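You operate a simulated robot arm through the tools that you are given. There is no shell and no other tool. Be economical: measure what you need, move in short steps, check, and stop when the job is done.

The job below is to be done with a simulated robot arm. You get a single attempt, and the scene is never put back.

JOB
Push the tester spares drawer shut. Then fetch the brush from the top of the side stand and stand it on the blue mat by the centrifuge. Then take the teal pad and put it on top of the beaker on the top of the near junction lid. Then open the sorter top drawer. Keep to this order. Set down upright: brush, teal pad.

It is judged by the outcome, as a careful person would: the job done as asked, and still so three seconds after it is handed in. It fails if anything else is knocked over, pushed out of place, dropped, spilled or broken. Lids that push on must go on centred and level and be pressed home; caps that screw on are set level and turned clockwise until they are tight.

ROBOT AND FRAMES
A 6-joint arm with a two-finger parallel gripper on a trunk, on a base that drives. Base frame: it is fixed to the floor where the robot stands at the start and does not move with it; the origin is under the middle of the robot, x ahead of it, y to its left, z up. Readings come in mm, degrees, newtons and seconds.
With the tool pointing down near the work surface it reaches from about 320 to 820 mm from the robot's upright axis, wherever it stands. Its first joint turns from -166.0 to 166.0 degrees. Places, roughly: beaker (7x7x8 cm) [-2900, 1000, 900]; blue mat by the centrifuge (17x15 cm) [780, 2240, 900]; brush (4x4x15 cm) [-1000, 0, 800]; sorter top drawer [-4300, 2200, 600]; teal pad (5x5x6 cm) [-1000, 100, 800]; tester spares drawer [500, -100, 400]. Payload 3.43 kg.
The TCP is the grasp point between the finger pads, 34 mm short of the fingertips. In the tool frame z runs along the fingers and y along their closing line. The gripper opens to 128 mm. The fingers are 24 mm wide and 12 mm thick; the gripper's body (48 by 130 mm) begins 96 mm behind the TCP.
Orientation is that of the tool frame in the base frame, as a unit quaternion [x, y, z, w]. With the fingers straight down and closing along the base's y, the tool's x points along the base's -x, its y along +y and its z along -z.

CONTROLS
- The arm moves only by the tool nudge_tool. Its argument "targets" is a list of rows, each a list of 7 numbers: the shift along the tool's x, y, z in cm, then the turn, a rotation vector about the tool's x, y, z in degrees, then the gripper command, from -1 (shut) to 1 (fully open), values between in proportion. In form: [[x, y, z, rx, ry, rz, hand], ...]. A call has 1 to 12 rows; each row is the pose to reach, as a shift and turn from the pose commanded when the call began, along the tool's axes at that moment. Each row takes 0.2 s and may step no farther than 50 mm and 8.6 degrees from the row before; otherwise, or with a gripper value out of range, the whole call is refused. Where a pose cannot be reached the arm comes as near as it can. A force on the tool above 40 N (or 10 N above the force at the start of the call, whichever is more), or a blocked arm, ends the call early, and 0.2 s more pass. The fingers move at their own pace (about 45 mm/s each) and stop on an object; they squeeze with about 44 N. The grip force told is the motor's: it shows also when the fingers shut on nothing. Time passes only in rows, and 0.2 s behind the last, so rows that repeat a pose let the fingers close. The reply holds the time, the measured pose of the TCP, the force on the tool along the base axes, the opening and the grip force, in the units named above and with some noise, with the torque about the TCP (base axes, N m) and any sound that the robot's microphone picked up, and new pictures: "pictures" is both (left out), scene, wrist or none.
- Cameras (640 x 400 px; columns grow to the right, rows downward): "scene" is now at [-31.8, 112.4, 1479.3]; the picture's right is [-0.96, -0.27, -0.00], its down [-0.25, 0.90, -0.36] and it looks along [0.10, -0.35, -0.93] (base axes); focal length 214 px, centre (320, 200). "wrist" rides on the gripper at [76, -11, -160] in the tool frame; the picture's right is [0.15, 0.99, 0.00], its down [-0.88, 0.13, -0.46] and it looks along [-0.45, 0.07, 0.89] (tool axes); focal length 234 px, centre (320, 200).
- drive_base(legs): drives the robot by 1 to 6 legs, each [ahead, turn to the left] in mm and degrees, along the robot's own axes; the way and the turn of a leg run together, so that a leg with both is an arc; at most 1500 mm and 180 degrees a leg. The arm and the cameras ride along, it lands a little off, and it stops where it bumps. It gives what a move gives, and a new picture of the scene camera.
- aim_head(pan, tilt): turns the head with the scene camera to pan (to the left, within 155 degrees either way) and tilt (down, from -29 to 69), counted from straight ahead of the robot. It gives what a move gives, and a new picture of the scene camera.
- point_at(camera, pixels): for up to 12 pixels [column, row] of the newest picture of that camera ("zoom" is the newest enlarged one), the place [x, y, z] in the base frame of the surface seen there, good to about 2 mm, but the place of the scene camera against the robot may be out by one fixed shift of up to 18 mm in any direction. It takes no simulated time.
- enlarge(camera, box): a new picture of the part [left, top, right, bottom] of that camera's present view, enlarged. It takes no simulated time.
- finish_job(): hands the job in; it is judged then, once.

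Go step by step. Measure first, check grasps and placings, and put right what went wrong. The budget is 110 turns and 260 pictures, counting those below and the enlarged ones. Unless the task says otherwise, let go and move clear before handing in, and close with one line.

The tools are called after "Call:" by a JSON object that holds its "method" and its "body". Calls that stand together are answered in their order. nudge_tool: Moves the arm, as the interface text tells. Its arguments: {"type":"object","properties":{"targets":{"type":"array","items":{"type":"array","items":{"type":"number"}}},"pictures":{"type":"string","enum":["both","scene","wrist","none"]}},"required":["targets"]} The other tools are called the same way: drive_base (legs) drives the base; aim_head (pan, tilt) turns the head that bears the scene camera; point_at (camera, pixels) gives the place of the surface under pixels of a picture; enlarge (camera, box) takes an enlarged picture of a part of a camera's view; finish_job () hands the job in.

At the start:

```text
time: 0.0
eef_pos: [-383.7, 184.3, 1076.1]
orientation: [0.002, 1.0, 0.0, -0.001]
wrist_force: [-1.0, 0.8, -0.1]
wrist_torque: [-0.01, -0.01, -0.04]
finger_gap: 127.9
gripper_force: 0.0
robot x, y, heading: [0.5, 2.1, 0.0]
head pan, tilt: [-74.3, 68.8]
```

scene: 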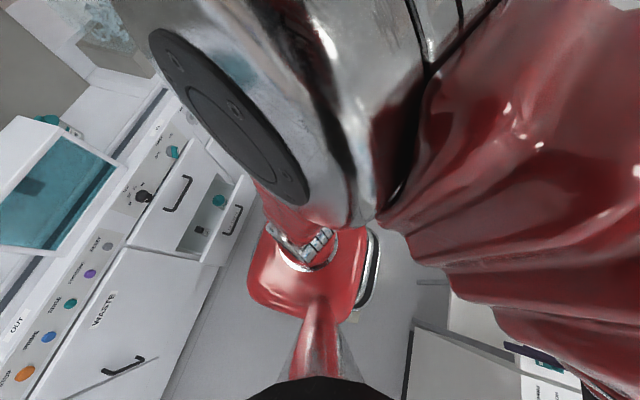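
wrist: 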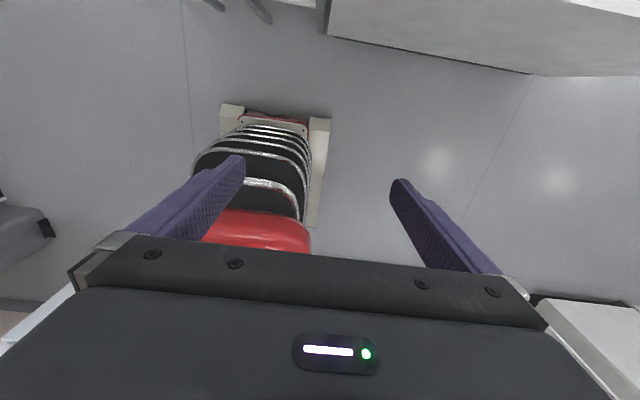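

The scene picture shows an open small drawer around (215,210), but the arm hides much of it. I'll turn the head to look ahead.

Call:
{"method": "aim_head", "body": {"pan": 0, "tilt": 50}}

```text
time: 1.5
eef_pos: [-384.8, 185.7, 1077.5]
orientation: [0.003, 1.0, 0.0, -0.001]
wrist_force: [0.4, -0.3, -1.0]
wrist_torque: [0.01, 0.01, 0.0]
finger_gap: 127.7
gripper_force: 0.1
robot x, y, heading: [-1.4, 1.7, 0.3]
head pan, tilt: [0.0, 50.0]
```

scene: 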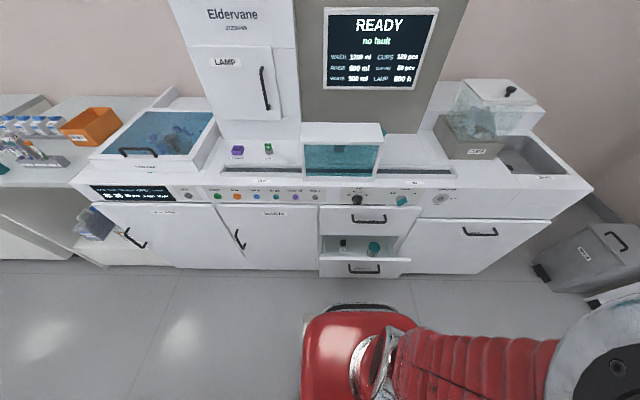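

Call:
{"method": "enlarge", "body": {"camera": "scene", "box": [290, 180, 450, 290]}}

Call:
{"method": "point_at", "body": {"camera": "scene", "pixels": [[364, 269], [325, 258], [405, 260], [364, 262], [340, 225], [368, 219], [342, 243], [373, 249], [460, 240], [260, 240], [364, 274]]}}

Call:
{"method": "aim_head", "body": {"pan": 150, "tilt": 35}}

Call:
{"method": "aim_head", "body": {"pan": -150, "tilt": 35}}

Call:
{"method": "aim_head", "body": {"pan": 75, "tilt": 35}}

```text
3.64 times, centred on (370, 235) of scene
```

zoom: 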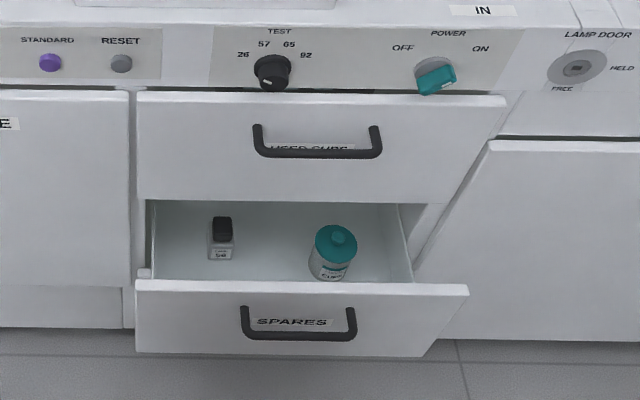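

```text
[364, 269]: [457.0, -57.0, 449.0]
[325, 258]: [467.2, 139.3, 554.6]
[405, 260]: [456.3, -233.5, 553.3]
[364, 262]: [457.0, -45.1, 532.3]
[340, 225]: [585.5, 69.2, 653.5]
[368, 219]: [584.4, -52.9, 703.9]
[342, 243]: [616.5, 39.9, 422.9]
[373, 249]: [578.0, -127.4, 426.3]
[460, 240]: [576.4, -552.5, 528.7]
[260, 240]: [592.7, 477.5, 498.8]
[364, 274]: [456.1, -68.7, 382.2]
```

```text
time: 3.8
eef_pos: [-385.2, 184.8, 1077.3]
orientation: [0.003, 1.0, 0.0, 0.0]
wrist_force: [-0.4, -0.5, 0.3]
wrist_torque: [-0.02, 0.01, 0.0]
finger_gap: 127.9
gripper_force: 0.0
robot x, y, heading: [0.2, 4.6, 0.3]
head pan, tilt: [150.0, 35.0]
```

scene: 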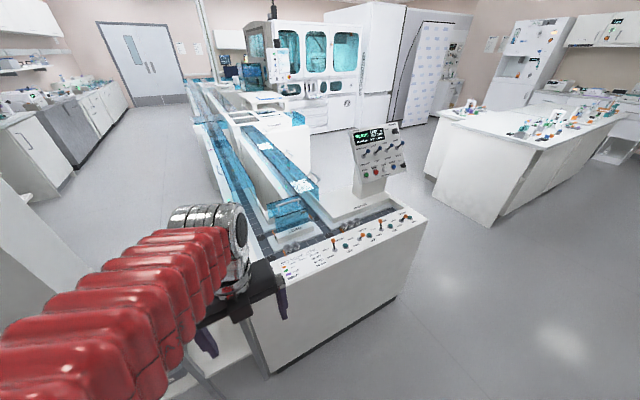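

```text
time: 7.9
eef_pos: [-383.5, 184.2, 1077.2]
orientation: [0.003, 1.0, 0.0, 0.0]
wrist_force: [0.5, -0.1, -0.1]
wrist_torque: [-0.01, -0.03, 0.02]
finger_gap: 127.7
gripper_force: 0.1
robot x, y, heading: [0.3, 3.7, 0.2]
head pan, tilt: [-150.0, 35.0]
```

scene: 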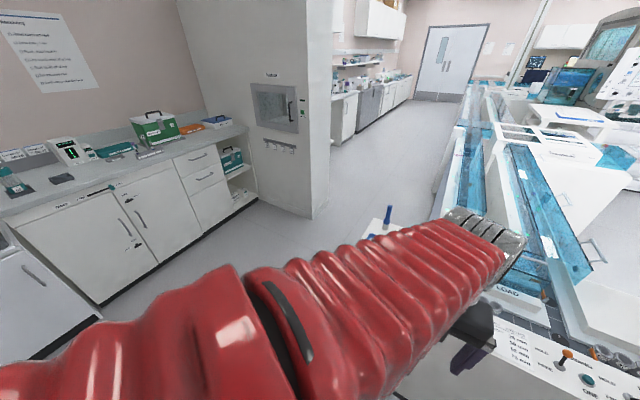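

```text
time: 11.1
eef_pos: [-385.6, 184.8, 1076.7]
orientation: [0.002, 1.0, 0.0, 0.001]
wrist_force: [1.0, 0.2, -0.3]
wrist_torque: [0.0, 0.01, -0.03]
finger_gap: 127.9
gripper_force: 0.1
robot x, y, heading: [1.6, 6.7, 0.2]
head pan, tilt: [75.0, 35.0]
```

scene: 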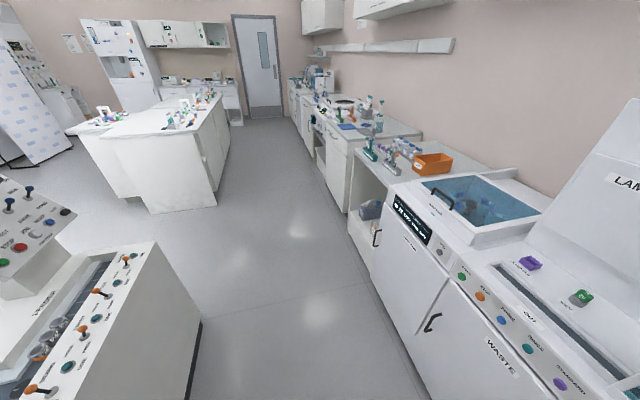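

The spares front panel is at x≈457 and the closed fronts are at x≈585, so it has about 125 mm to travel. Before I swing the arm round the left side, I'll check where the nearby machine stands.

Call:
{"method": "point_at", "body": {"camera": "scene", "pixels": [[30, 220], [60, 215], [150, 250], [200, 322], [20, 390], [15, 190], [345, 127], [590, 260], [480, 180], [100, 150]]}}

Call:
{"method": "enlarge", "body": {"camera": "scene", "box": [280, 60, 480, 185]}}

```text
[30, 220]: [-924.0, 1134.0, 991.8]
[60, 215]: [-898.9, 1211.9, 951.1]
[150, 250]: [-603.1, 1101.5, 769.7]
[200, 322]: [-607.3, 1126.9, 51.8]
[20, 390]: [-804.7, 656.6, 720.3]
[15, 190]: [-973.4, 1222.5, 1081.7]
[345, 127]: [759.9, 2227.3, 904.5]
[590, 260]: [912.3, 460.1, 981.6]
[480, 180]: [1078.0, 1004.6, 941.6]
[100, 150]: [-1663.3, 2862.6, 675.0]
```

```text
3.20 times, centred on (380, 122) of scene
```

zoom: 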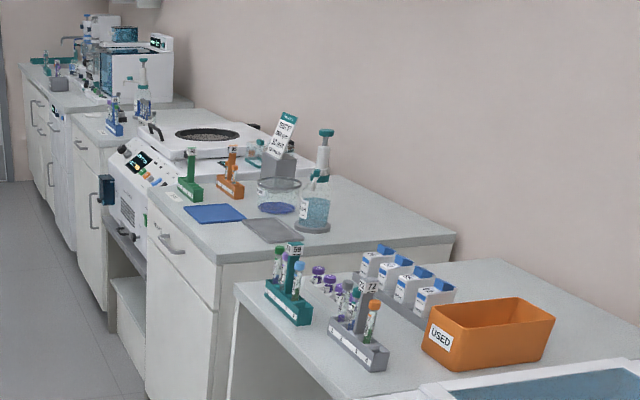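

Nothing stands in the arc at that radius. I'll swing the arm about its upright axis to the front in two equal calls.

Call:
{"method": "nudge_tool", "body": {"targets": [[-2.33, 4.23, 0, 0, 0, 6.5, -1], [-5.13, 8.17, 0, 0, 0, 13, -1], [-8.35, 11.77, 0, 0, 0, 19.5, -1], [-11.96, 14.98, 0, 0, 0, 26, -1], [-15.91, 17.76, 0, 0, 0, 32.5, -1], [-20.15, 20.07, 0, 0, 0, 39, -1], [-24.62, 21.89, 0, 0, 0, 45.5, -1], [-29.27, 23.2, 0, 0, 0, 52, -1], [-34.04, 23.96, 0, 0, 0, 58.5, -1], [-38.87, 24.19, 0, 0, 0, 65, -1], [-43.69, 23.86, 0, 0, 0, 71.5, -1], [-48.44, 23.0, 0, 0, 0, 78, -1]], "pictures": "none"}}

Call:
{"method": "nudge_tool", "body": {"targets": [[-2.33, 4.23, 0, 0, 0, 6.5, -1], [-5.13, 8.17, 0, 0, 0, 13, -1], [-8.35, 11.77, 0, 0, 0, 19.5, -1], [-11.96, 14.98, 0, 0, 0, 26, -1], [-15.91, 17.76, 0, 0, 0, 32.5, -1], [-20.15, 20.07, 0, 0, 0, 39, -1], [-24.62, 21.89, 0, 0, 0, 45.5, -1], [-29.27, 23.2, 0, 0, 0, 52, -1], [-34.04, 23.96, 0, 0, 0, 58.5, -1], [-38.87, 24.19, 0, 0, 0, 65, -1], [-43.69, 23.86, 0, 0, 0, 71.5, -1], [-48.44, 23.0, 0, 0, 0, 78, -1]], "pictures": "none"}}

Call:
{"method": "aim_head", "body": {"pan": 0, "tilt": 50}}

```text
time: 12.3
eef_pos: [-317.7, 289.7, 1086.0]
orientation: [0.152, 0.988, 0.004, -0.007]
wrist_force: [-0.2, 0.2, -0.1]
wrist_torque: [0.03, -0.02, -0.01]
finger_gap: 25.9
gripper_force: 0.1
robot x, y, heading: [-1.0, 4.0, 0.1]
head pan, tilt: [75.0, 35.0]
stopped in row 5: the arm was blocked; the commanded pose is now the measured one
```

```text
time: 12.9
eef_pos: [-320.1, 290.9, 1088.0]
orientation: [0.155, 0.988, 0.004, -0.008]
wrist_force: [0.8, 0.1, 1.0]
wrist_torque: [-0.01, -0.02, 0.0]
finger_gap: 0.0
gripper_force: 25.5
robot x, y, heading: [1.3, 4.7, -0.1]
head pan, tilt: [75.0, 35.0]
stopped in row 3: the arm was blocked; the commanded pose is now the measured one
```

```text
time: 14.4
eef_pos: [-319.6, 290.3, 1086.8]
orientation: [0.152, 0.988, 0.004, -0.008]
wrist_force: [-0.6, -0.7, -0.3]
wrist_torque: [0.0, 0.02, 0.0]
finger_gap: 0.1
gripper_force: 33.1
robot x, y, heading: [1.4, 2.7, -0.0]
head pan, tilt: [0.0, 50.0]
```

scene: 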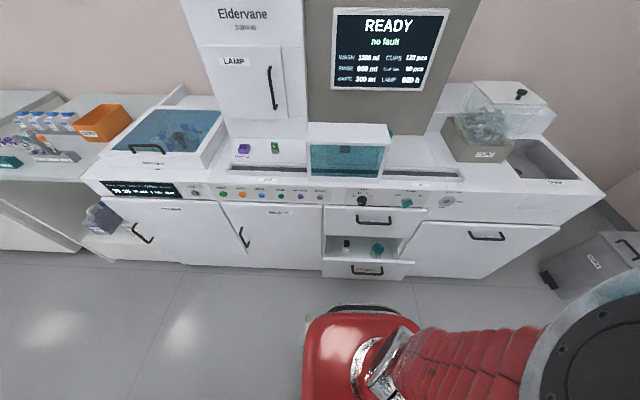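

The arm was blocked going left. Its upper part at (480,350) runs round by the robot's right, so I'll swing it the other way.

Call:
{"method": "nudge_tool", "body": {"targets": [[1.79, -4.56, 0, 0, 0, -6.5, -1], [3.05, -9.29, 0, 0, 0, -13, -1], [3.78, -14.14, 0, 0, 0, -19.5, -1], [3.94, -19.03, 0, 0, 0, -26, -1], [3.55, -23.92, 0, 0, 0, -32.5, -1], [2.61, -28.72, 0, 0, 0, -39, -1], [1.14, -33.39, 0, 0, 0, -45.5, -1], [-0.86, -37.87, 0, 0, 0, -52, -1], [-3.35, -42.09, 0, 0, 0, -58.5, -1], [-6.3, -46.0, 0, 0, 0, -65, -1], [-9.68, -49.55, 0, 0, 0, -71.5, -1], [-13.43, -52.69, 0, 0, 0, -78, -1]], "pictures": "none"}}

Call:
{"method": "nudge_tool", "body": {"targets": [[1.79, -4.56, 0, 0, 0, -6.5, -1], [3.05, -9.29, 0, 0, 0, -13, -1], [3.78, -14.14, 0, 0, 0, -19.5, -1], [3.94, -19.03, 0, 0, 0, -26, -1], [3.55, -23.92, 0, 0, 0, -32.5, -1], [2.61, -28.72, 0, 0, 0, -39, -1], [1.14, -33.39, 0, 0, 0, -45.5, -1], [-0.86, -37.87, 0, 0, 0, -52, -1], [-3.35, -42.09, 0, 0, 0, -58.5, -1], [-6.3, -46.0, 0, 0, 0, -65, -1], [-9.68, -49.55, 0, 0, 0, -71.5, -1], [-13.43, -52.69, 0, 0, 0, -78, -1]], "pictures": "scene"}}

```text
time: 17.0
eef_pos: [-238.8, 73.5, 1072.9]
orientation: [-0.501, 0.866, 0.001, -0.008]
wrist_force: [0.3, -0.5, -0.1]
wrist_torque: [0.03, -0.04, 0.03]
finger_gap: 0.0
gripper_force: 32.9
out of reach, approached as far as the arm can: row 4, 5, 6, 7, 8, 9, 10, 11, 12
robot x, y, heading: [-1.5, 4.7, 0.1]
head pan, tilt: [0.0, 50.0]
```

```text
time: 18.2
eef_pos: [-45.2, 22.2, 1081.1]
orientation: [0.723, -0.691, -0.024, 0.014]
wrist_force: [-12.8, 0.6, 1.2]
wrist_torque: [-0.03, 0.46, -0.18]
finger_gap: 0.0
gripper_force: 32.8
out of reach, approached as far as the arm can: row 1, 2, 3, 4, 5, 6
robot x, y, heading: [-2.8, 3.6, 0.3]
head pan, tilt: [0.0, 50.0]
stopped in row 6: the force on the tool passed its limit at 139 N (the readings are from after the stop); the commanded pose is now the measured one
```

scene: 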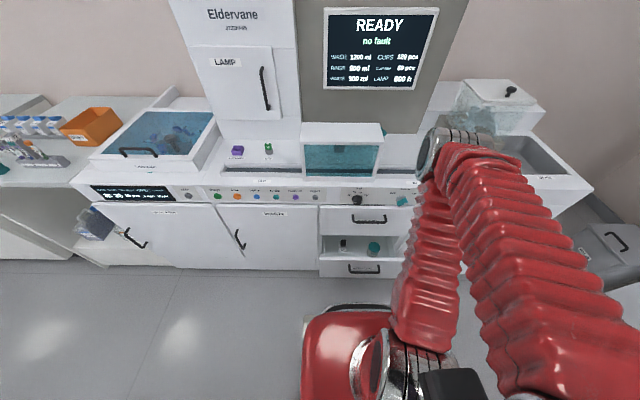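

The arm folded in close to the trunk, so its first axis isn't where I assumed. I'll locate its links before moving again.

Call:
{"method": "point_at", "body": {"camera": "scene", "pixels": [[440, 140], [500, 180], [560, 300], [600, 370], [430, 210], [420, 300], [400, 360], [340, 350], [370, 370], [330, 310]]}}

Call:
{"method": "aim_head", "body": {"pan": -90, "tilt": 60}}

```text
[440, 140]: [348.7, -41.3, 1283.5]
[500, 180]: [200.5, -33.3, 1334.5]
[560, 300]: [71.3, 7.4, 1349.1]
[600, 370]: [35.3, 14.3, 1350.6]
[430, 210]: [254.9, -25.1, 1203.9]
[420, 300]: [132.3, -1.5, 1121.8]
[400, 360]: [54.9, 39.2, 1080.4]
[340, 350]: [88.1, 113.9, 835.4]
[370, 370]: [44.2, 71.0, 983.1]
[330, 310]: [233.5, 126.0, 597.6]
```

```text
time: 19.9
eef_pos: [-44.3, 22.5, 1081.1]
orientation: [0.722, -0.692, -0.025, 0.013]
wrist_force: [-24.0, 4.1, 16.8]
wrist_torque: [-0.03, 0.66, -0.18]
finger_gap: 0.1
gripper_force: 32.8
robot x, y, heading: [1.0, 1.8, 0.3]
head pan, tilt: [-90.0, 60.0]
```

scene: 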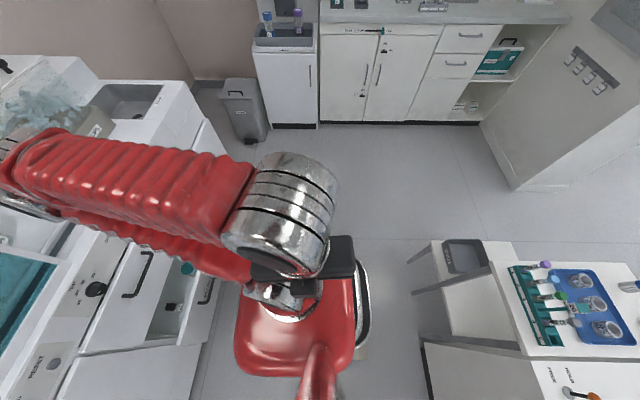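

The shoulder is near the origin at z≈1350 and the arm now points ahead with the hand folded back. Tool −y is base +x here, so I'll draw the hand out forward.

Call:
{"method": "nudge_tool", "body": {"targets": [[0, -4.5, 0, 0, 0, 0, -1], [0, -9, 0, 0, 0, 0, -1], [0, -13.5, 0, 0, 0, 0, -1], [0, -18, 0, 0, 0, 0, -1], [0, -22.5, 0, 0, 0, 0, -1], [0, -27, 0, 0, 0, 0, -1], [0, -31.5, 0, 0, 0, 0, -1], [0, -36, 0, 0, 0, 0, -1], [0, -40, 0, 0, 0, 0, -1]], "pictures": "scene"}}

```text
time: 20.1
eef_pos: [-44.4, 23.5, 1082.8]
orientation: [0.724, -0.689, -0.031, 0.016]
wrist_force: [-7.2, 1.0, 0.0]
wrist_torque: [0.05, 0.28, -0.07]
finger_gap: 0.0
gripper_force: 33.2
robot x, y, heading: [-3.1, -0.5, 0.2]
head pan, tilt: [-90.0, 60.0]
stopped in row 1: the force on the tool passed its limit at 82 N (the readings are from after the stop); the commanded pose is now the measured one
```

scene: 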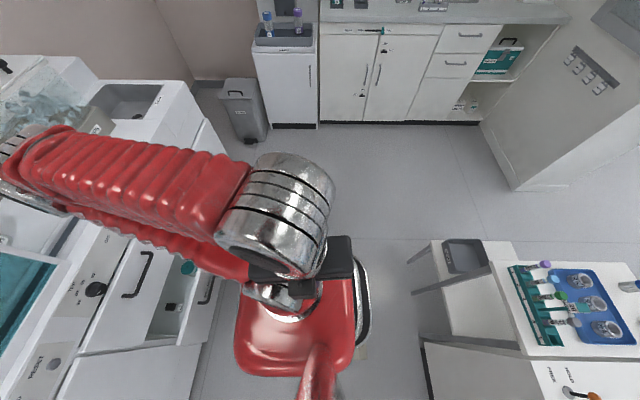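

Something in front of the hand resists (force on it is −x). I'll measure what is around the hand.

Call:
{"method": "point_at", "body": {"camera": "scene", "pixels": [[340, 250], [345, 275], [270, 270], [300, 288], [285, 310], [240, 260], [290, 180], [260, 350], [318, 360], [360, 290], [60, 200], [360, 345]]}}

Call:
{"method": "enlarge", "body": {"camera": "scene", "box": [180, 140, 420, 400]}}

Call:
{"method": "enlarge", "body": {"camera": "wrist", "box": [0, 0, 640, 400]}}

```text
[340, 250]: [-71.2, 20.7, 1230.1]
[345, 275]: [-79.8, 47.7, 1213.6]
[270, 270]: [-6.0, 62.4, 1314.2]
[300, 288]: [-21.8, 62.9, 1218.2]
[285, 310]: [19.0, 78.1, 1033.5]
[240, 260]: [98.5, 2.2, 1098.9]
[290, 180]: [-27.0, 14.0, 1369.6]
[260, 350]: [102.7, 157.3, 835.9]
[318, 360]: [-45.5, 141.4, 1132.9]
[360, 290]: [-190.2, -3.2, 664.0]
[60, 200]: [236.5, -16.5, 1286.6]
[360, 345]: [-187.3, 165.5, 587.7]
```

```text
1.54 times, centred on (300, 270) of scene
```

zoom: 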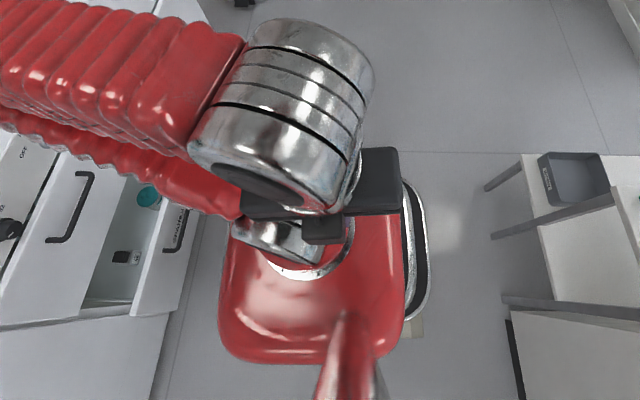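

```text
1.00 times, centred on (320, 200) of wrist (not enlarged: the box is as wide or as high as the picture)
```

zoom: 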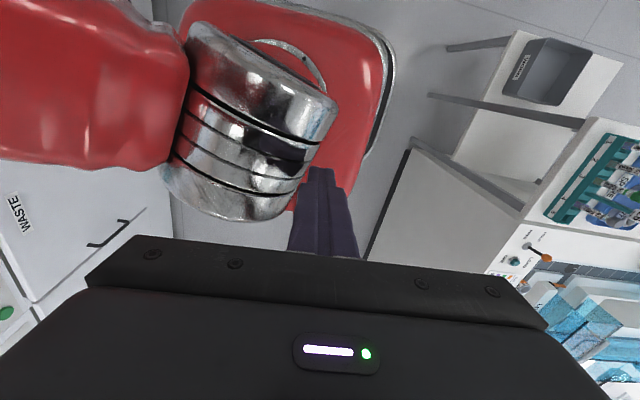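

The shoulder drum is at about (20,78,1033). The hand has reached over it to the rear, with the elbow in front, and the mast at (−45,141) is what stopped the leftward swing. I'll raise the hand first, then turn it past the mast close to the axis.

Call:
{"method": "nudge_tool", "body": {"targets": [[0, 0, -3, 0, 0, 0, -1], [0, 0, -6, 0, 0, 0, -1], [0, 0, -9, 0, 0, 0, -1], [0, 0, -12, 0, 0, 0, -1], [0, -1.5, -14, 0, 0, 0, -1], [0, -1.5, -14, 0, 0, 0, -1]], "pictures": "both"}}

```text
time: 21.5
eef_pos: [-23.6, 21.2, 1221.9]
orientation: [0.724, -0.689, -0.03, 0.016]
wrist_force: [0.0, -0.7, -0.4]
wrist_torque: [-0.03, -0.02, -0.03]
finger_gap: 0.1
gripper_force: 33.2
robot x, y, heading: [-0.5, 2.9, 0.3]
head pan, tilt: [-90.0, 60.0]
```

scene: 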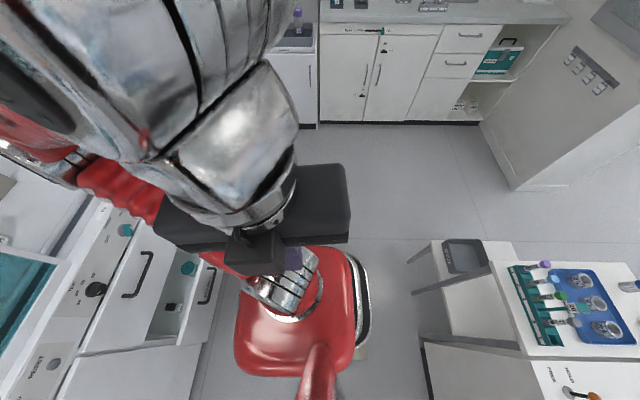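
wrist: 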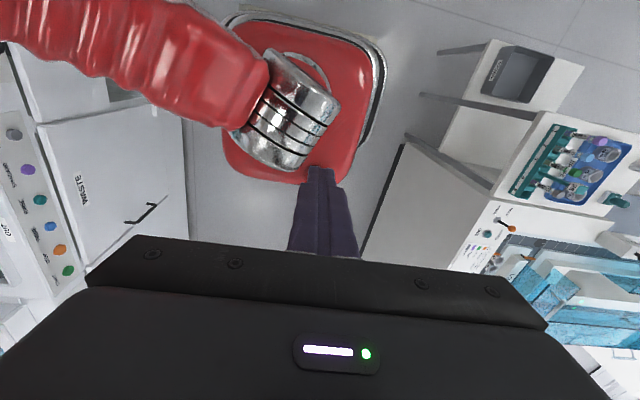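

It's clear now. I'll rotate about the arm's axis clockwise with the hand kept near the axis, so it slips past the mast.

Call:
{"method": "nudge_tool", "body": {"targets": [[-0.32, -0.28, 0, 0, 0, 8, -1], [-0.6, -0.59, 0, 0, 0, 16, -1], [-0.82, -0.95, 0, 0, 0, 24, -1], [-1.0, -1.32, 0, 0, 0, 32, -1], [-1.12, -1.73, 0, 0, 0, 40, -1], [-1.19, -2.14, 0, 0, 0, 48, -1], [-1.2, -2.56, 0, 0, 0, 56, -1]], "pictures": "scene"}}

```text
time: 23.1
eef_pos: [2.6, 34.4, 1218.2]
orientation: [-0.314, 0.949, 0.02, -0.027]
wrist_force: [1.0, 0.5, -0.5]
wrist_torque: [-0.02, 0.0, 0.0]
finger_gap: 0.0
gripper_force: 33.2
robot x, y, heading: [-0.5, 3.9, 0.3]
head pan, tilt: [-90.0, 60.0]
```

scene: 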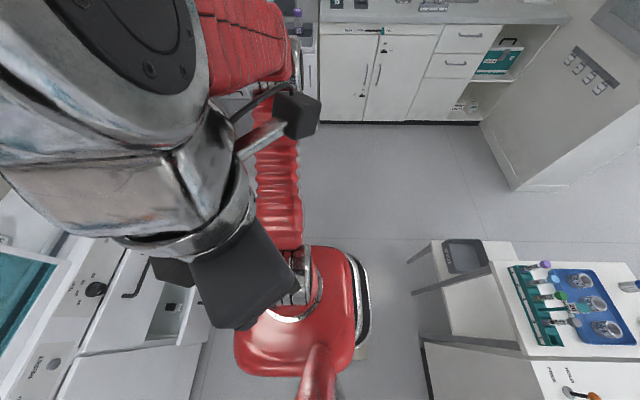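

It works: the elbow now lies to the robot's right. I'll continue the same rotation.

Call:
{"method": "nudge_tool", "body": {"targets": [[-0.32, -0.28, 0, 0, 0, 8, -1], [-0.6, -0.59, 0, 0, 0, 16, -1], [-0.82, -0.95, 0, 0, 0, 24, -1], [-1.0, -1.32, 0, 0, 0, 32, -1], [-1.12, -1.73, 0, 0, 0, 40, -1], [-1.19, -2.14, 0, 0, 0, 48, -1], [-1.2, -2.56, 0, 0, 0, 56, -1], [-1.14, -2.97, 0, 0, 0, 64, -1], [-1.04, -3.38, 0, 0, 0, 72, -1], [-0.87, -3.76, 0, 0, 0, 80, -1], [-0.66, -4.12, 0, 0, 0, 88, -1], [-0.39, -4.45, 0, 0, 0, 96, -1]], "pictures": "scene"}}

```text
time: 25.7
eef_pos: [50.6, -0.0, 1203.2]
orientation: [0.495, 0.868, -0.008, -0.033]
wrist_force: [0.2, -0.6, -1.3]
wrist_torque: [-0.03, 0.01, 0.01]
finger_gap: 0.1
gripper_force: 32.9
out of reach, approached as far as the arm can: row 3, 4, 5, 6, 7, 8, 9, 10, 11, 12
robot x, y, heading: [-0.2, 3.2, 0.1]
head pan, tilt: [-90.0, 60.0]
```

scene: 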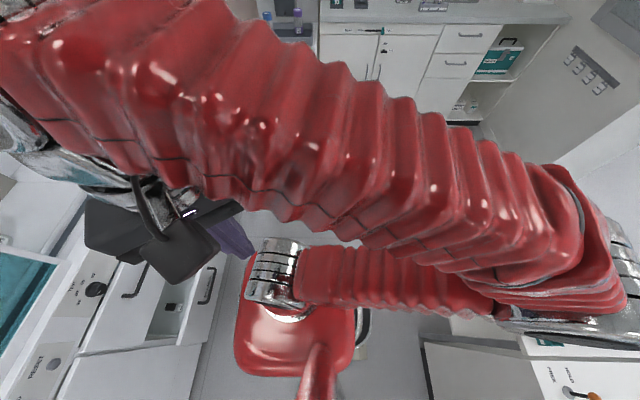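

The elbow is now at the rear and the hand is in front. I'll extend the hand forward and yaw the tool so its x points back at the robot, the default pose.

Call:
{"method": "nudge_tool", "body": {"targets": [[-2.4, 4.1, 0, 0, 0, -7.5, -1], [-4.8, 8.2, 0, 0, 0, -15, -1], [-7.2, 12.3, 0, 0, 0, -22.5, -1], [-9.6, 16.4, 0, 0, 0, -30, -1], [-12, 20.5, 0, 0, 0, -37.5, -1], [-14.4, 24.6, 0, 0, 0, -45, -1], [-16.8, 28.7, 0, 0, 0, -52.5, -1], [-18.5, 31.8, 0, 0, 0, -60, -1], [-18.5, 31.8, 0, 0, 0, -60, -1]], "pictures": "both"}}

```text
time: 27.7
eef_pos: [418.7, 4.3, 1178.5]
orientation: [-0.007, 0.999, 0.009, -0.033]
wrist_force: [0.4, -0.6, -0.2]
wrist_torque: [-0.01, -0.01, 0.01]
finger_gap: 0.0
gripper_force: 32.8
robot x, y, heading: [-2.7, 0.4, 0.0]
head pan, tilt: [-90.0, 60.0]
```

scene: 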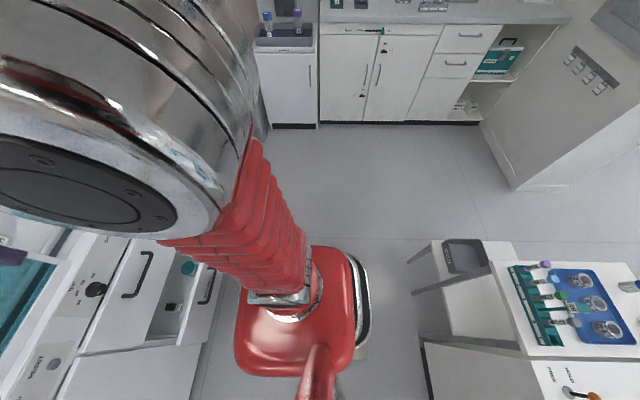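
wrist: 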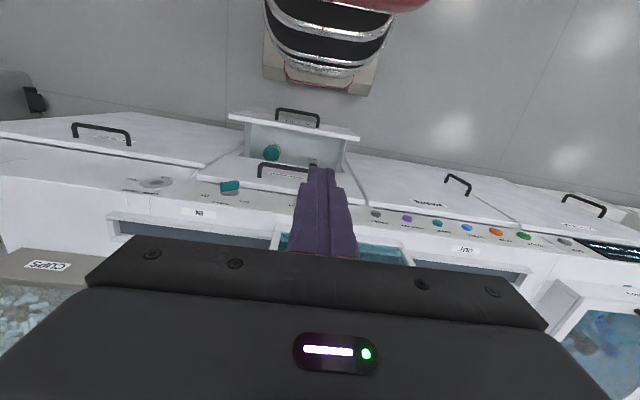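

The arm is now in the normal front pose. A tilted tool needs more room in front of the drawer, so I'll check what is behind the robot before backing up.

Call:
{"method": "point_at", "body": {"camera": "scene", "pixels": [[432, 262], [425, 350], [530, 354], [600, 390], [412, 260], [460, 260], [412, 292], [600, 330]]}}

Call:
{"method": "aim_head", "body": {"pan": -140, "tilt": 45}}

```text
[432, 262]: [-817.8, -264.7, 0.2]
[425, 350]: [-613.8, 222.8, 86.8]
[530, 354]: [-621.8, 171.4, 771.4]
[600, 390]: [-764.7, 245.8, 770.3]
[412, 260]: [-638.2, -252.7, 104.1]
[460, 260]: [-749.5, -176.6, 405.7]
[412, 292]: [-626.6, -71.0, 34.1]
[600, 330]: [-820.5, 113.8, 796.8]
```

```text
time: 28.9
eef_pos: [418.5, 5.4, 1178.5]
orientation: [-0.006, 0.999, 0.01, -0.032]
wrist_force: [-0.5, -1.3, 0.0]
wrist_torque: [0.03, -0.01, 0.03]
finger_gap: 0.0
gripper_force: 32.8
robot x, y, heading: [1.4, 2.5, -0.1]
head pan, tilt: [-140.0, 45.0]
```

scene: 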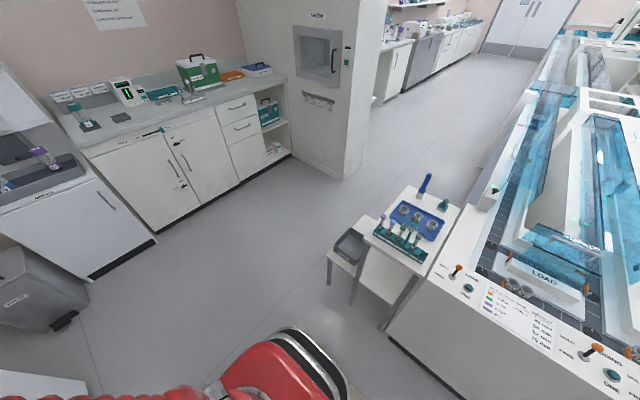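

Call:
{"method": "point_at", "body": {"camera": "scene", "pixels": [[300, 332], [345, 385], [320, 345], [424, 195], [444, 205], [424, 178], [405, 190], [455, 212], [385, 330]]}}

Call:
{"method": "enlarge", "body": {"camera": "scene", "box": [320, 150, 500, 280]}}

Call:
{"method": "drive_base", "body": {"legs": [[-170, 0]]}}

```text
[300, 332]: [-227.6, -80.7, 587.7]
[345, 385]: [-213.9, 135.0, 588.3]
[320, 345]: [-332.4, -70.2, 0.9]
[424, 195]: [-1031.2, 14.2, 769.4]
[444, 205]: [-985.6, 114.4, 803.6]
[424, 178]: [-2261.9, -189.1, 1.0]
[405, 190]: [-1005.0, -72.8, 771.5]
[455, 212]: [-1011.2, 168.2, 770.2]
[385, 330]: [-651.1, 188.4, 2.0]
```

```text
3.08 times, centred on (410, 215) of scene
```

zoom: 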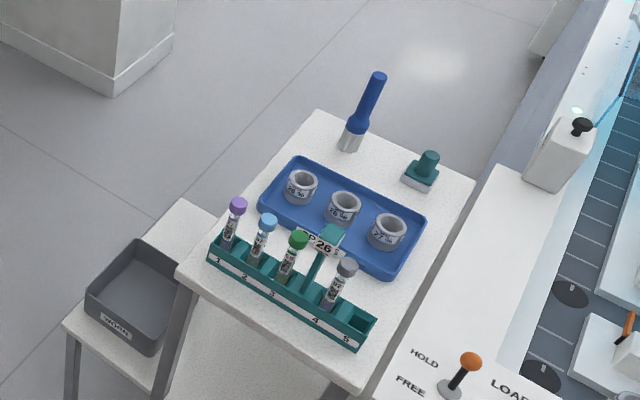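

```text
time: 30.6
eef_pos: [245.8, 5.1, 1177.9]
orientation: [-0.006, 0.999, 0.01, -0.033]
wrist_force: [1.0, 0.4, -0.6]
wrist_torque: [0.02, 0.0, -0.01]
finger_gap: 0.0
gripper_force: 33.2
robot x, y, heading: [-172.5, 4.6, 0.3]
head pan, tilt: [-140.0, 45.0]
```

scene: 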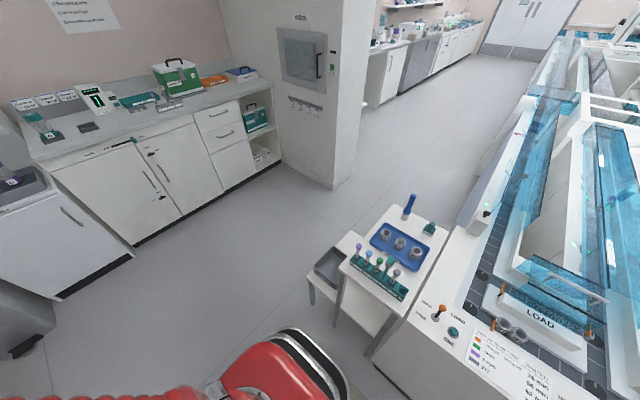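

The robot is at x=−172. Now I'll bring the closed hand down in front of the drawer, tilted about 45° forward.

Call:
{"method": "nudge_tool", "body": {"targets": [[-1.4, -0.57, 4.25, 0, -4, 0, -1], [-2.8, -1.15, 8.5, 0, -8, 0, -1], [-4.2, -1.7, 12.75, 0, -12, 0, -1], [-5.6, -2.3, 17, 0, -16, 0, -1], [-7, -2.85, 21.25, 0, -20, 0, -1], [-8.4, -3.4, 25.5, 0, -24, 0, -1], [-9.8, -4, 29.75, 0, -28, 0, -1], [-11.2, -4.6, 34, 0, -32, 0, -1], [-12.6, -5.15, 38.25, 0, -36, 0, -1], [-14, -5.7, 42.5, 0, -42, 0, -1], [-15.4, -6.3, 46.8, 0, -49, 0, -1], [-15.4, -6.3, 46.8, 0, -49, 0, -1]], "pictures": "wrist"}}

Call:
{"method": "aim_head", "body": {"pan": -15, "tilt": 50}}

```text
time: 33.4
eef_pos: [371.4, 2.6, 712.8]
orientation: [-0.108, 0.92, 0.097, 0.363]
wrist_force: [0.4, -0.1, -0.1]
wrist_torque: [-0.01, 0.02, 0.0]
finger_gap: 0.0
gripper_force: 32.9
out of reach, approached as far as the arm can: row 8, 9, 10, 11, 12
robot x, y, heading: [-172.2, 1.9, 0.2]
head pan, tilt: [-140.0, 45.0]
stopped in row 12: the arm was blocked; the commanded pose is now the measured one
```

wrist: 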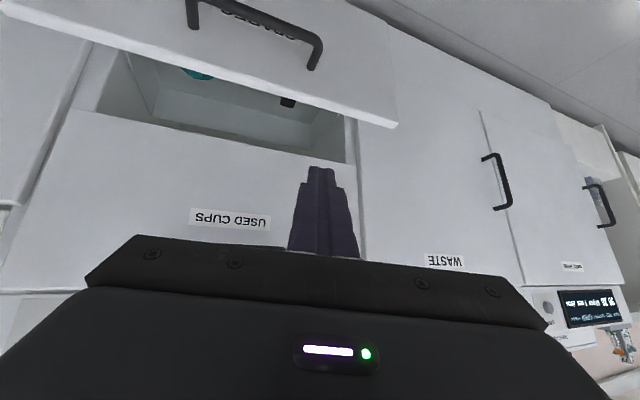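

```text
time: 35.5
eef_pos: [371.1, 3.1, 712.8]
orientation: [-0.109, 0.921, 0.097, 0.362]
wrist_force: [0.9, 0.4, -0.4]
wrist_torque: [0.01, 0.01, -0.03]
finger_gap: 0.0
gripper_force: 32.8
robot x, y, heading: [-172.0, -1.9, -0.0]
head pan, tilt: [-15.0, 50.0]
```

scene: 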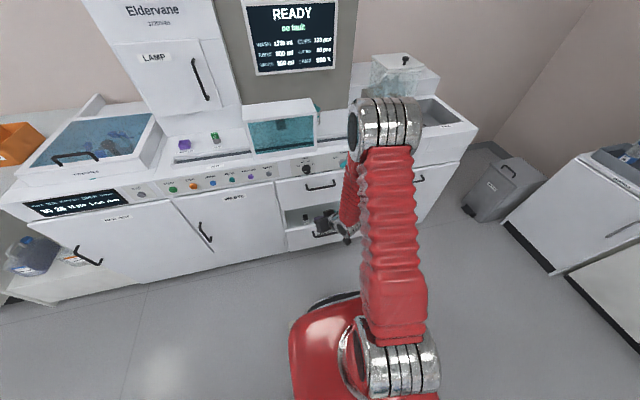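

The arm is tilted about 43° but got blocked. I'll see where the elbow and wrist are.

Call:
{"method": "point_at", "body": {"camera": "scene", "pixels": [[385, 130], [405, 100], [390, 200], [350, 190], [345, 220], [325, 220], [320, 235], [347, 240], [390, 350], [320, 183], [293, 228]]}}

Call:
{"method": "enlarge", "body": {"camera": "scene", "box": [260, 80, 460, 280]}}

```text
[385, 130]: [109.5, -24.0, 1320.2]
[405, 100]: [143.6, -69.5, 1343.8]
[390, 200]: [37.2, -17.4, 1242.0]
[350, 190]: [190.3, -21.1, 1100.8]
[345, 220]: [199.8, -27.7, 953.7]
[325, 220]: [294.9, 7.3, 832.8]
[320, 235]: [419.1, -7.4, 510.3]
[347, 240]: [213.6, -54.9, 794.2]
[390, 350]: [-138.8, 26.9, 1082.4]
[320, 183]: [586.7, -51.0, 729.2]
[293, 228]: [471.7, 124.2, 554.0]
```

```text
2.00 times, centred on (360, 180) of scene
```

zoom: 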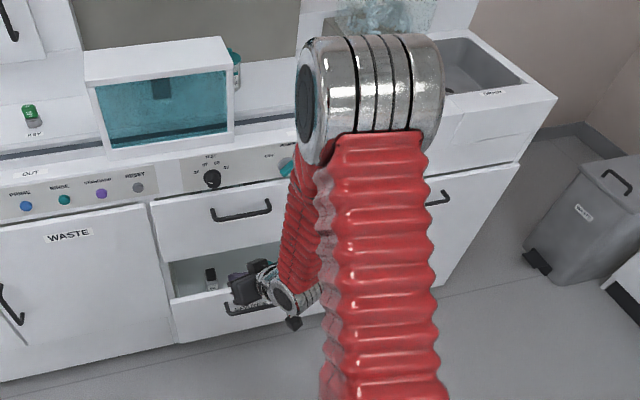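

I'll keep this orientation and lower straight down, moving toward the drawer's middle.

Call:
{"method": "nudge_tool", "body": {"targets": [[2.5, -1.3, 2.25, 0, 0, 0, -1], [5.1, -2.6, 4.5, 0, 0, 0, -1], [7.6, -3.9, 6.75, 0, 0, 0, -1], [10.2, -5.2, 9, 0, 0, 0, -1], [12.7, -6.5, 11.3, 0, 0, 0, -1], [12.7, -6.5, 11.3, 0, 0, 0, -1]], "pictures": "both"}}

```text
time: 36.9
eef_pos: [392.9, -50.3, 543.9]
orientation: [-0.106, 0.921, 0.108, 0.358]
wrist_force: [0.6, 6.2, 19.6]
wrist_torque: [0.28, -0.26, 0.09]
finger_gap: 0.0
gripper_force: 32.5
out of reach, approached as far as the arm can: row 3, 4, 5, 6
robot x, y, heading: [-171.9, 1.7, 0.0]
head pan, tilt: [-15.0, 50.0]
```

scene: 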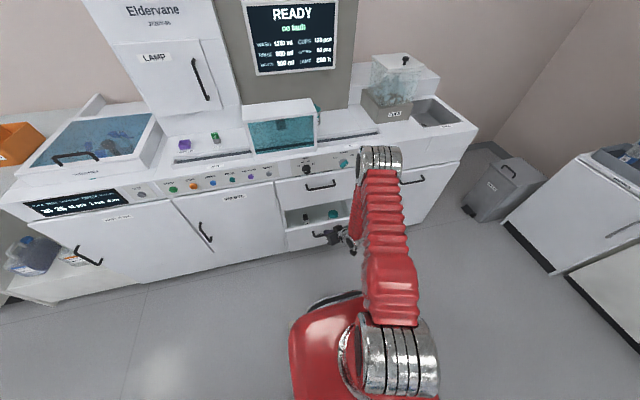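
wrist: 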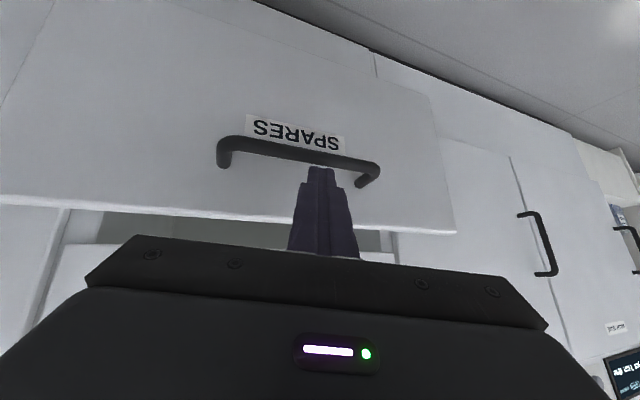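

The fingertip seems to rest on the handle bar at (320,165) with 20 N upward. I'll measure the panel and bar with the wrist camera.

Call:
{"method": "point_at", "body": {"camera": "wrist", "pixels": [[270, 150], [225, 160], [370, 175], [200, 190], [410, 210], [330, 155], [150, 205], [445, 228], [320, 175]]}}

```text
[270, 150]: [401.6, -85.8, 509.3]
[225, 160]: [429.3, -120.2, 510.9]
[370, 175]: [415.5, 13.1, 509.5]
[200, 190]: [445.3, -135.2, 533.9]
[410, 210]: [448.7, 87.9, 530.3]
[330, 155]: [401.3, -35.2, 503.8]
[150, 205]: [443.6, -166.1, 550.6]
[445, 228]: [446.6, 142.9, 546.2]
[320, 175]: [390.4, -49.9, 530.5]
```

The tip is on the bar top (bar x≈401, z≈509) and the panel is at x≈446. I'll lift 2 cm so the tip meets the panel strip above the handle.

Call:
{"method": "nudge_tool", "body": {"targets": [[-0.7, 0.1, -0.7, 0, 0, 0, -1], [-1.36, 0.25, -1.44, 0, 0, 0, -1]], "pictures": "none"}}

```text
time: 37.5
eef_pos: [397.7, -51.1, 562.7]
orientation: [-0.107, 0.921, 0.102, 0.36]
wrist_force: [0.2, 0.7, 0.6]
wrist_torque: [-0.01, 0.02, -0.01]
finger_gap: 0.0
gripper_force: 33.3
out of reach, approached as far as the arm can: row 1, 2
robot x, y, heading: [-176.0, 3.6, 0.4]
head pan, tilt: [-15.0, 50.0]
```

Call:
{"method": "nudge_tool", "body": {"targets": [[-1.46, -0.75, 1.95, 0, 0, 0, -1], [-3.26, -1.43, 3.54, 0, 0, 0, -1], [-5.06, -2.1, 5.13, 0, 0, 0, -1], [-6.86, -2.8, 6.72, 0, 0, 0, -1], [-8.66, -3.5, 8.3, 0, 0, 0, -1]], "pictures": "wrist"}}

```text
time: 38.7
eef_pos: [520.2, -52.6, 562.8]
orientation: [-0.109, 0.921, 0.097, 0.362]
wrist_force: [-0.2, 0.3, 0.1]
wrist_torque: [0.02, 0.05, -0.01]
finger_gap: 0.0
gripper_force: 33.4
robot x, y, heading: [-174.5, 7.5, 0.2]
head pan, tilt: [-15.0, 50.0]
```

wrist: 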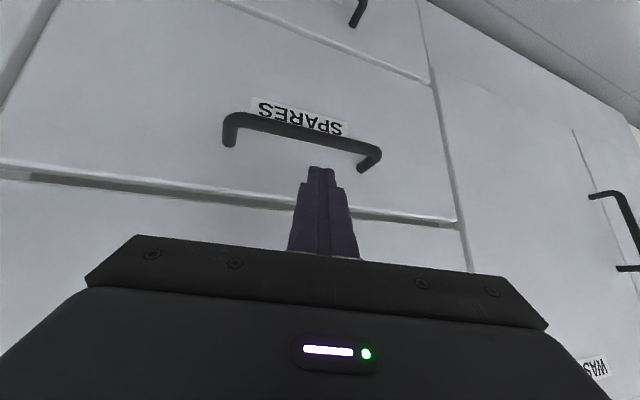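

The drawer moved smoothly and is almost flush. I'll push on until it stops.

Call:
{"method": "nudge_tool", "body": {"targets": [[-0.72, -0.27, 0.64, 0, 0, 0, -1], [-1.44, -0.55, 1.27, 0, 0, 0, -1], [-2.16, -0.82, 1.91, 0, 0, 0, -1], [-2.88, -1.1, 2.54, 0, 0, 0, -1], [-3.6, -1.37, 3.18, 0, 0, 0, -1]], "pictures": "wrist"}}

```text
time: 39.4
eef_pos: [538.9, -53.3, 562.2]
orientation: [-0.109, 0.921, 0.098, 0.36]
wrist_force: [-14.8, -0.2, 12.7]
wrist_torque: [0.04, -0.15, 0.0]
finger_gap: 0.1
gripper_force: 32.9
robot x, y, heading: [-171.1, 1.9, -0.1]
head pan, tilt: [-15.0, 50.0]
stopped in row 3: the force on the tool passed its limit at 61 N (the readings are from after the stop); the commanded pose is now the measured one
```

wrist: 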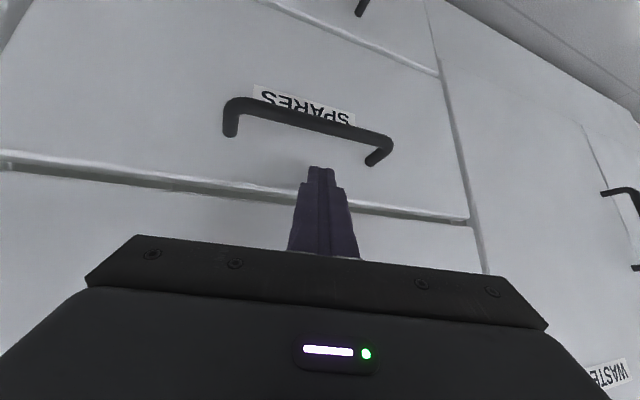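

It stopped at 61 N. I'll compare the panel with its neighbours.

Call:
{"method": "point_at", "body": {"camera": "wrist", "pixels": [[250, 165], [430, 190], [130, 195], [250, 215], [400, 228], [100, 120], [420, 40], [520, 200]]}}

```text
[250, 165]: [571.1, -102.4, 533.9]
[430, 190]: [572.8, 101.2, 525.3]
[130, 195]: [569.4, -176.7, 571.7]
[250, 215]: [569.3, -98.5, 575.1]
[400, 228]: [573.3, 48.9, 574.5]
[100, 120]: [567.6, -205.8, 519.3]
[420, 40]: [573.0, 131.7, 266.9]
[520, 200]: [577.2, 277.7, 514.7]
```

The panel is flush with its neighbours (x≈571), so the drawer is shut. I'll back the hand away from it and raise it.

Call:
{"method": "nudge_tool", "body": {"targets": [[3.24, 1.23, -2.86, 0, 0, 0, -1], [6.48, 2.46, -5.72, 0, 0, 0, -1], [9.7, 3.7, -8.6, 0, 0, 0, -1], [6.6, 4.3, -11.8, 0, 0, 0, -1], [3.6, 4.8, -15.1, 0, 0, 0, -1], [0.5, 5.4, -18.3, 0, 0, 0, -1], [-2.5, 5.9, -21.5, 0, 0, 0, -1], [-5.6, 6.5, -24.8, 0, 0, 0, -1], [-8.6, 7.1, -28, 0, 0, 0, -1], [-11.7, 7.6, -31.3, 0, 0, 0, -1], [-14.8, 8.2, -34.5, 0, 0, 0, -1], [-17.8, 8.7, -37.7, 0, 0, 0, -1]], "pictures": "none"}}

```text
time: 42.0
eef_pos: [396.4, -41.9, 969.3]
orientation: [-0.107, 0.921, 0.097, 0.361]
wrist_force: [0.3, -0.5, -0.1]
wrist_torque: [0.01, -0.01, 0.01]
finger_gap: 0.1
gripper_force: 33.4
robot x, y, heading: [-170.4, 3.7, 0.2]
head pan, tilt: [-15.0, 50.0]
```

Call:
{"method": "nudge_tool", "body": {"targets": [[-0.16, 1.78, -3.77, 1.9, 7.1, 2.1, 0], [-0.32, 3.55, -7.53, 3.8, 14.2, 4.2, 0], [-0.48, 5.33, -11.3, 5.7, 21.25, 6.3, 0], [-0.64, 7.1, -15.1, 7.6, 28.3, 8.4, 0], [-0.8, 8.9, -18.8, 9.5, 35.4, 10.5, 0], [-0.96, 10.66, -22.6, 11.4, 42.5, 12.6, 0]], "pictures": "none"}}

Call:
{"method": "drive_base", "body": {"legs": [[0, -90], [650, 0], [0, -90], [850, 0], [0, -90]]}}

Call:
{"method": "aim_head", "body": {"pan": 10, "tilt": 50}}

```text
time: 43.4
eef_pos: [232.2, 4.8, 1147.0]
orientation: [0.0, 1.0, -0.002, -0.002]
wrist_force: [0.0, -0.6, 0.1]
wrist_torque: [0.0, 0.0, -0.01]
finger_gap: 64.0
gripper_force: 0.1
robot x, y, heading: [-170.8, 5.0, 0.3]
head pan, tilt: [-15.0, 50.0]
```

```text
time: 58.7
eef_pos: [-587.5, -653.8, 1145.3]
orientation: [1.0, 0.015, 0.0, 0.0]
wrist_force: [-0.4, -0.2, -1.0]
wrist_torque: [0.03, -0.01, -0.01]
finger_gap: 64.0
gripper_force: 0.1
robot x, y, heading: [-180.0, -692.6, -178.3]
head pan, tilt: [-15.0, 50.0]
stopped in leg 3: the robot was blocked; the commanded pose is now the measured one
```

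scene: 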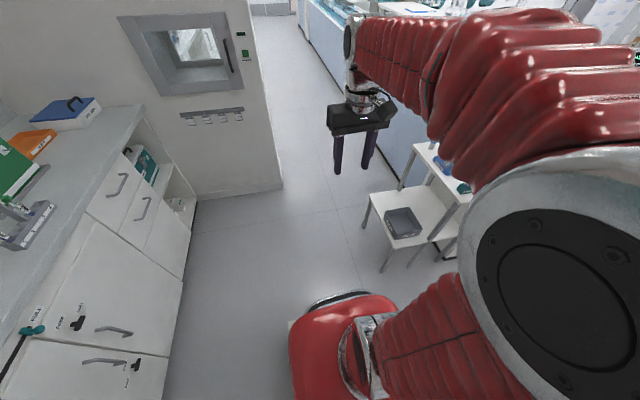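

```text
time: 59.6
eef_pos: [-587.1, -654.2, 1146.7]
orientation: [1.0, 0.015, 0.001, 0.0]
wrist_force: [-0.7, 0.1, 0.5]
wrist_torque: [0.01, 0.03, 0.01]
finger_gap: 64.1
gripper_force: 0.0
robot x, y, heading: [-179.9, -693.1, -178.1]
head pan, tilt: [10.0, 50.0]
```

scene: 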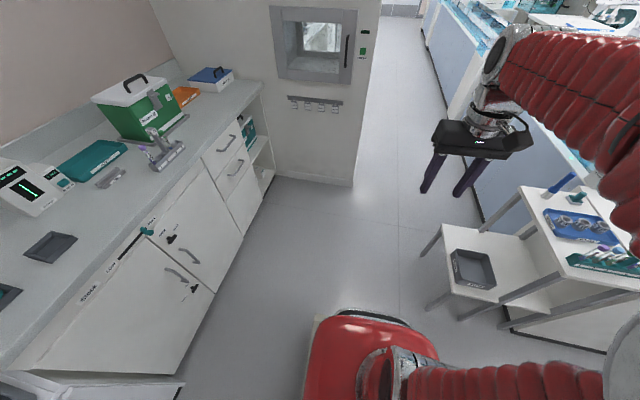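

The turn was blocked just short, at −178°. I'll check the cabinet on the left and the stand on the right before going on.

Call:
{"method": "point_at", "body": {"camera": "scene", "pixels": [[180, 385], [190, 330], [262, 170], [425, 250], [430, 305], [460, 320], [570, 185], [575, 200], [320, 320], [330, 340], [355, 185]]}}

Call:
{"method": "aim_head", "body": {"pan": 70, "tilt": 60}}

```text
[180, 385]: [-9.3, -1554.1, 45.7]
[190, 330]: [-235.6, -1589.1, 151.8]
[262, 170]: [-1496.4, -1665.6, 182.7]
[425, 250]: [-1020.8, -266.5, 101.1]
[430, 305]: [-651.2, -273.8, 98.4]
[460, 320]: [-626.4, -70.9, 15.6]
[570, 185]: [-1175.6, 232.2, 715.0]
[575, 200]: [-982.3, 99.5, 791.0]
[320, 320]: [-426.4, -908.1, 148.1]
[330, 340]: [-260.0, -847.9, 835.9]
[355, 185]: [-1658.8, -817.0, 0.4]
```

```text
time: 60.9
eef_pos: [-587.8, -654.8, 1146.2]
orientation: [1.0, 0.015, 0.001, 0.0]
wrist_force: [-1.0, 0.2, -0.5]
wrist_torque: [0.01, 0.02, 0.0]
finger_gap: 64.1
gripper_force: 0.0
robot x, y, heading: [-181.3, -692.6, -178.3]
head pan, tilt: [70.0, 60.0]
```

scene: 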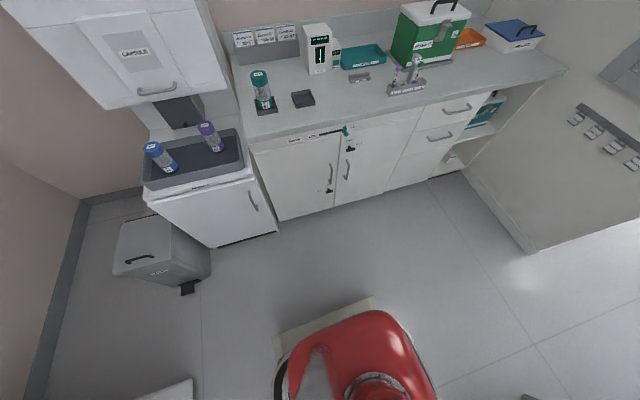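

There's plenty of room on both sides. I'll drive on along −x and then turn to face the stand from its −y side.

Call:
{"method": "drive_base", "body": {"legs": [[830, -2], [0, -90]]}}

Call:
{"method": "aim_head", "body": {"pan": -20, "tilt": 50}}

```text
time: 72.4
eef_pos: [-930.9, -298.4, 1145.0]
orientation: [-0.682, 0.731, -0.001, -0.001]
wrist_force: [-0.5, -0.6, 0.0]
wrist_torque: [0.01, -0.01, 0.0]
finger_gap: 64.0
gripper_force: 0.2
robot x, y, heading: [-1049.9, -696.5, 86.8]
head pan, tilt: [70.0, 60.0]
```

scene: 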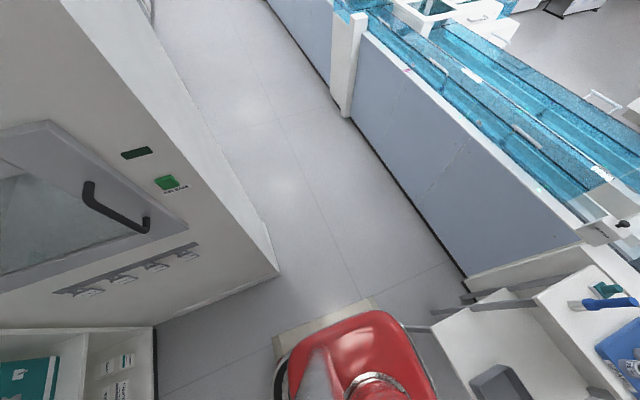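

```text
time: 74.0
eef_pos: [-930.1, -299.5, 1145.9]
orientation: [-0.683, 0.731, -0.001, -0.001]
wrist_force: [-0.7, 0.7, -0.7]
wrist_torque: [0.01, 0.0, 0.01]
finger_gap: 64.0
gripper_force: 0.0
robot x, y, heading: [-1048.5, -698.6, 86.7]
head pan, tilt: [-20.0, 50.0]
```

scene: 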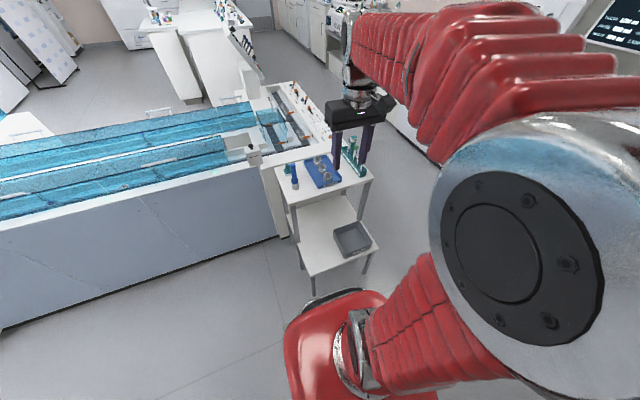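

The stand is ahead, with the brush near (293,178) and the pad near (286,170). I'll zoom in and measure.

Call:
{"method": "enlarge", "body": {"camera": "scene", "box": [260, 130, 380, 205]}}

Call:
{"method": "point_at", "body": {"camera": "scene", "pixels": [[293, 180], [294, 187], [286, 172], [340, 265], [312, 285], [280, 195], [372, 178]]}}

```text
5.33 times, centred on (320, 168) of scene
```

zoom: 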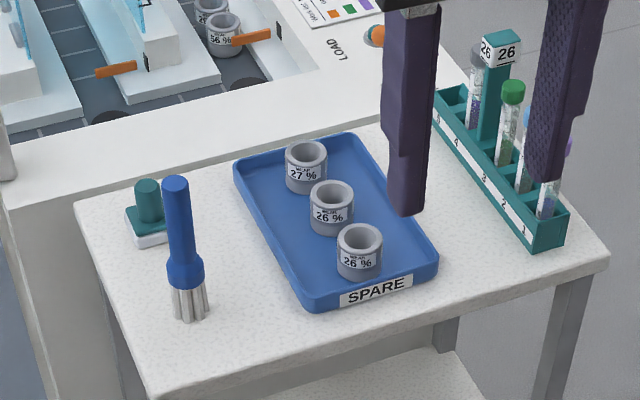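

```text
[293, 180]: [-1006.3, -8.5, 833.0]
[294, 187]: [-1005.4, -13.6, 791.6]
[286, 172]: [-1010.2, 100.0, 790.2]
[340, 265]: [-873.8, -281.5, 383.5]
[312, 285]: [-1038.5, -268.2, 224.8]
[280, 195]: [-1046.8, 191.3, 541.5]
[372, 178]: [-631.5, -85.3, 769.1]
```

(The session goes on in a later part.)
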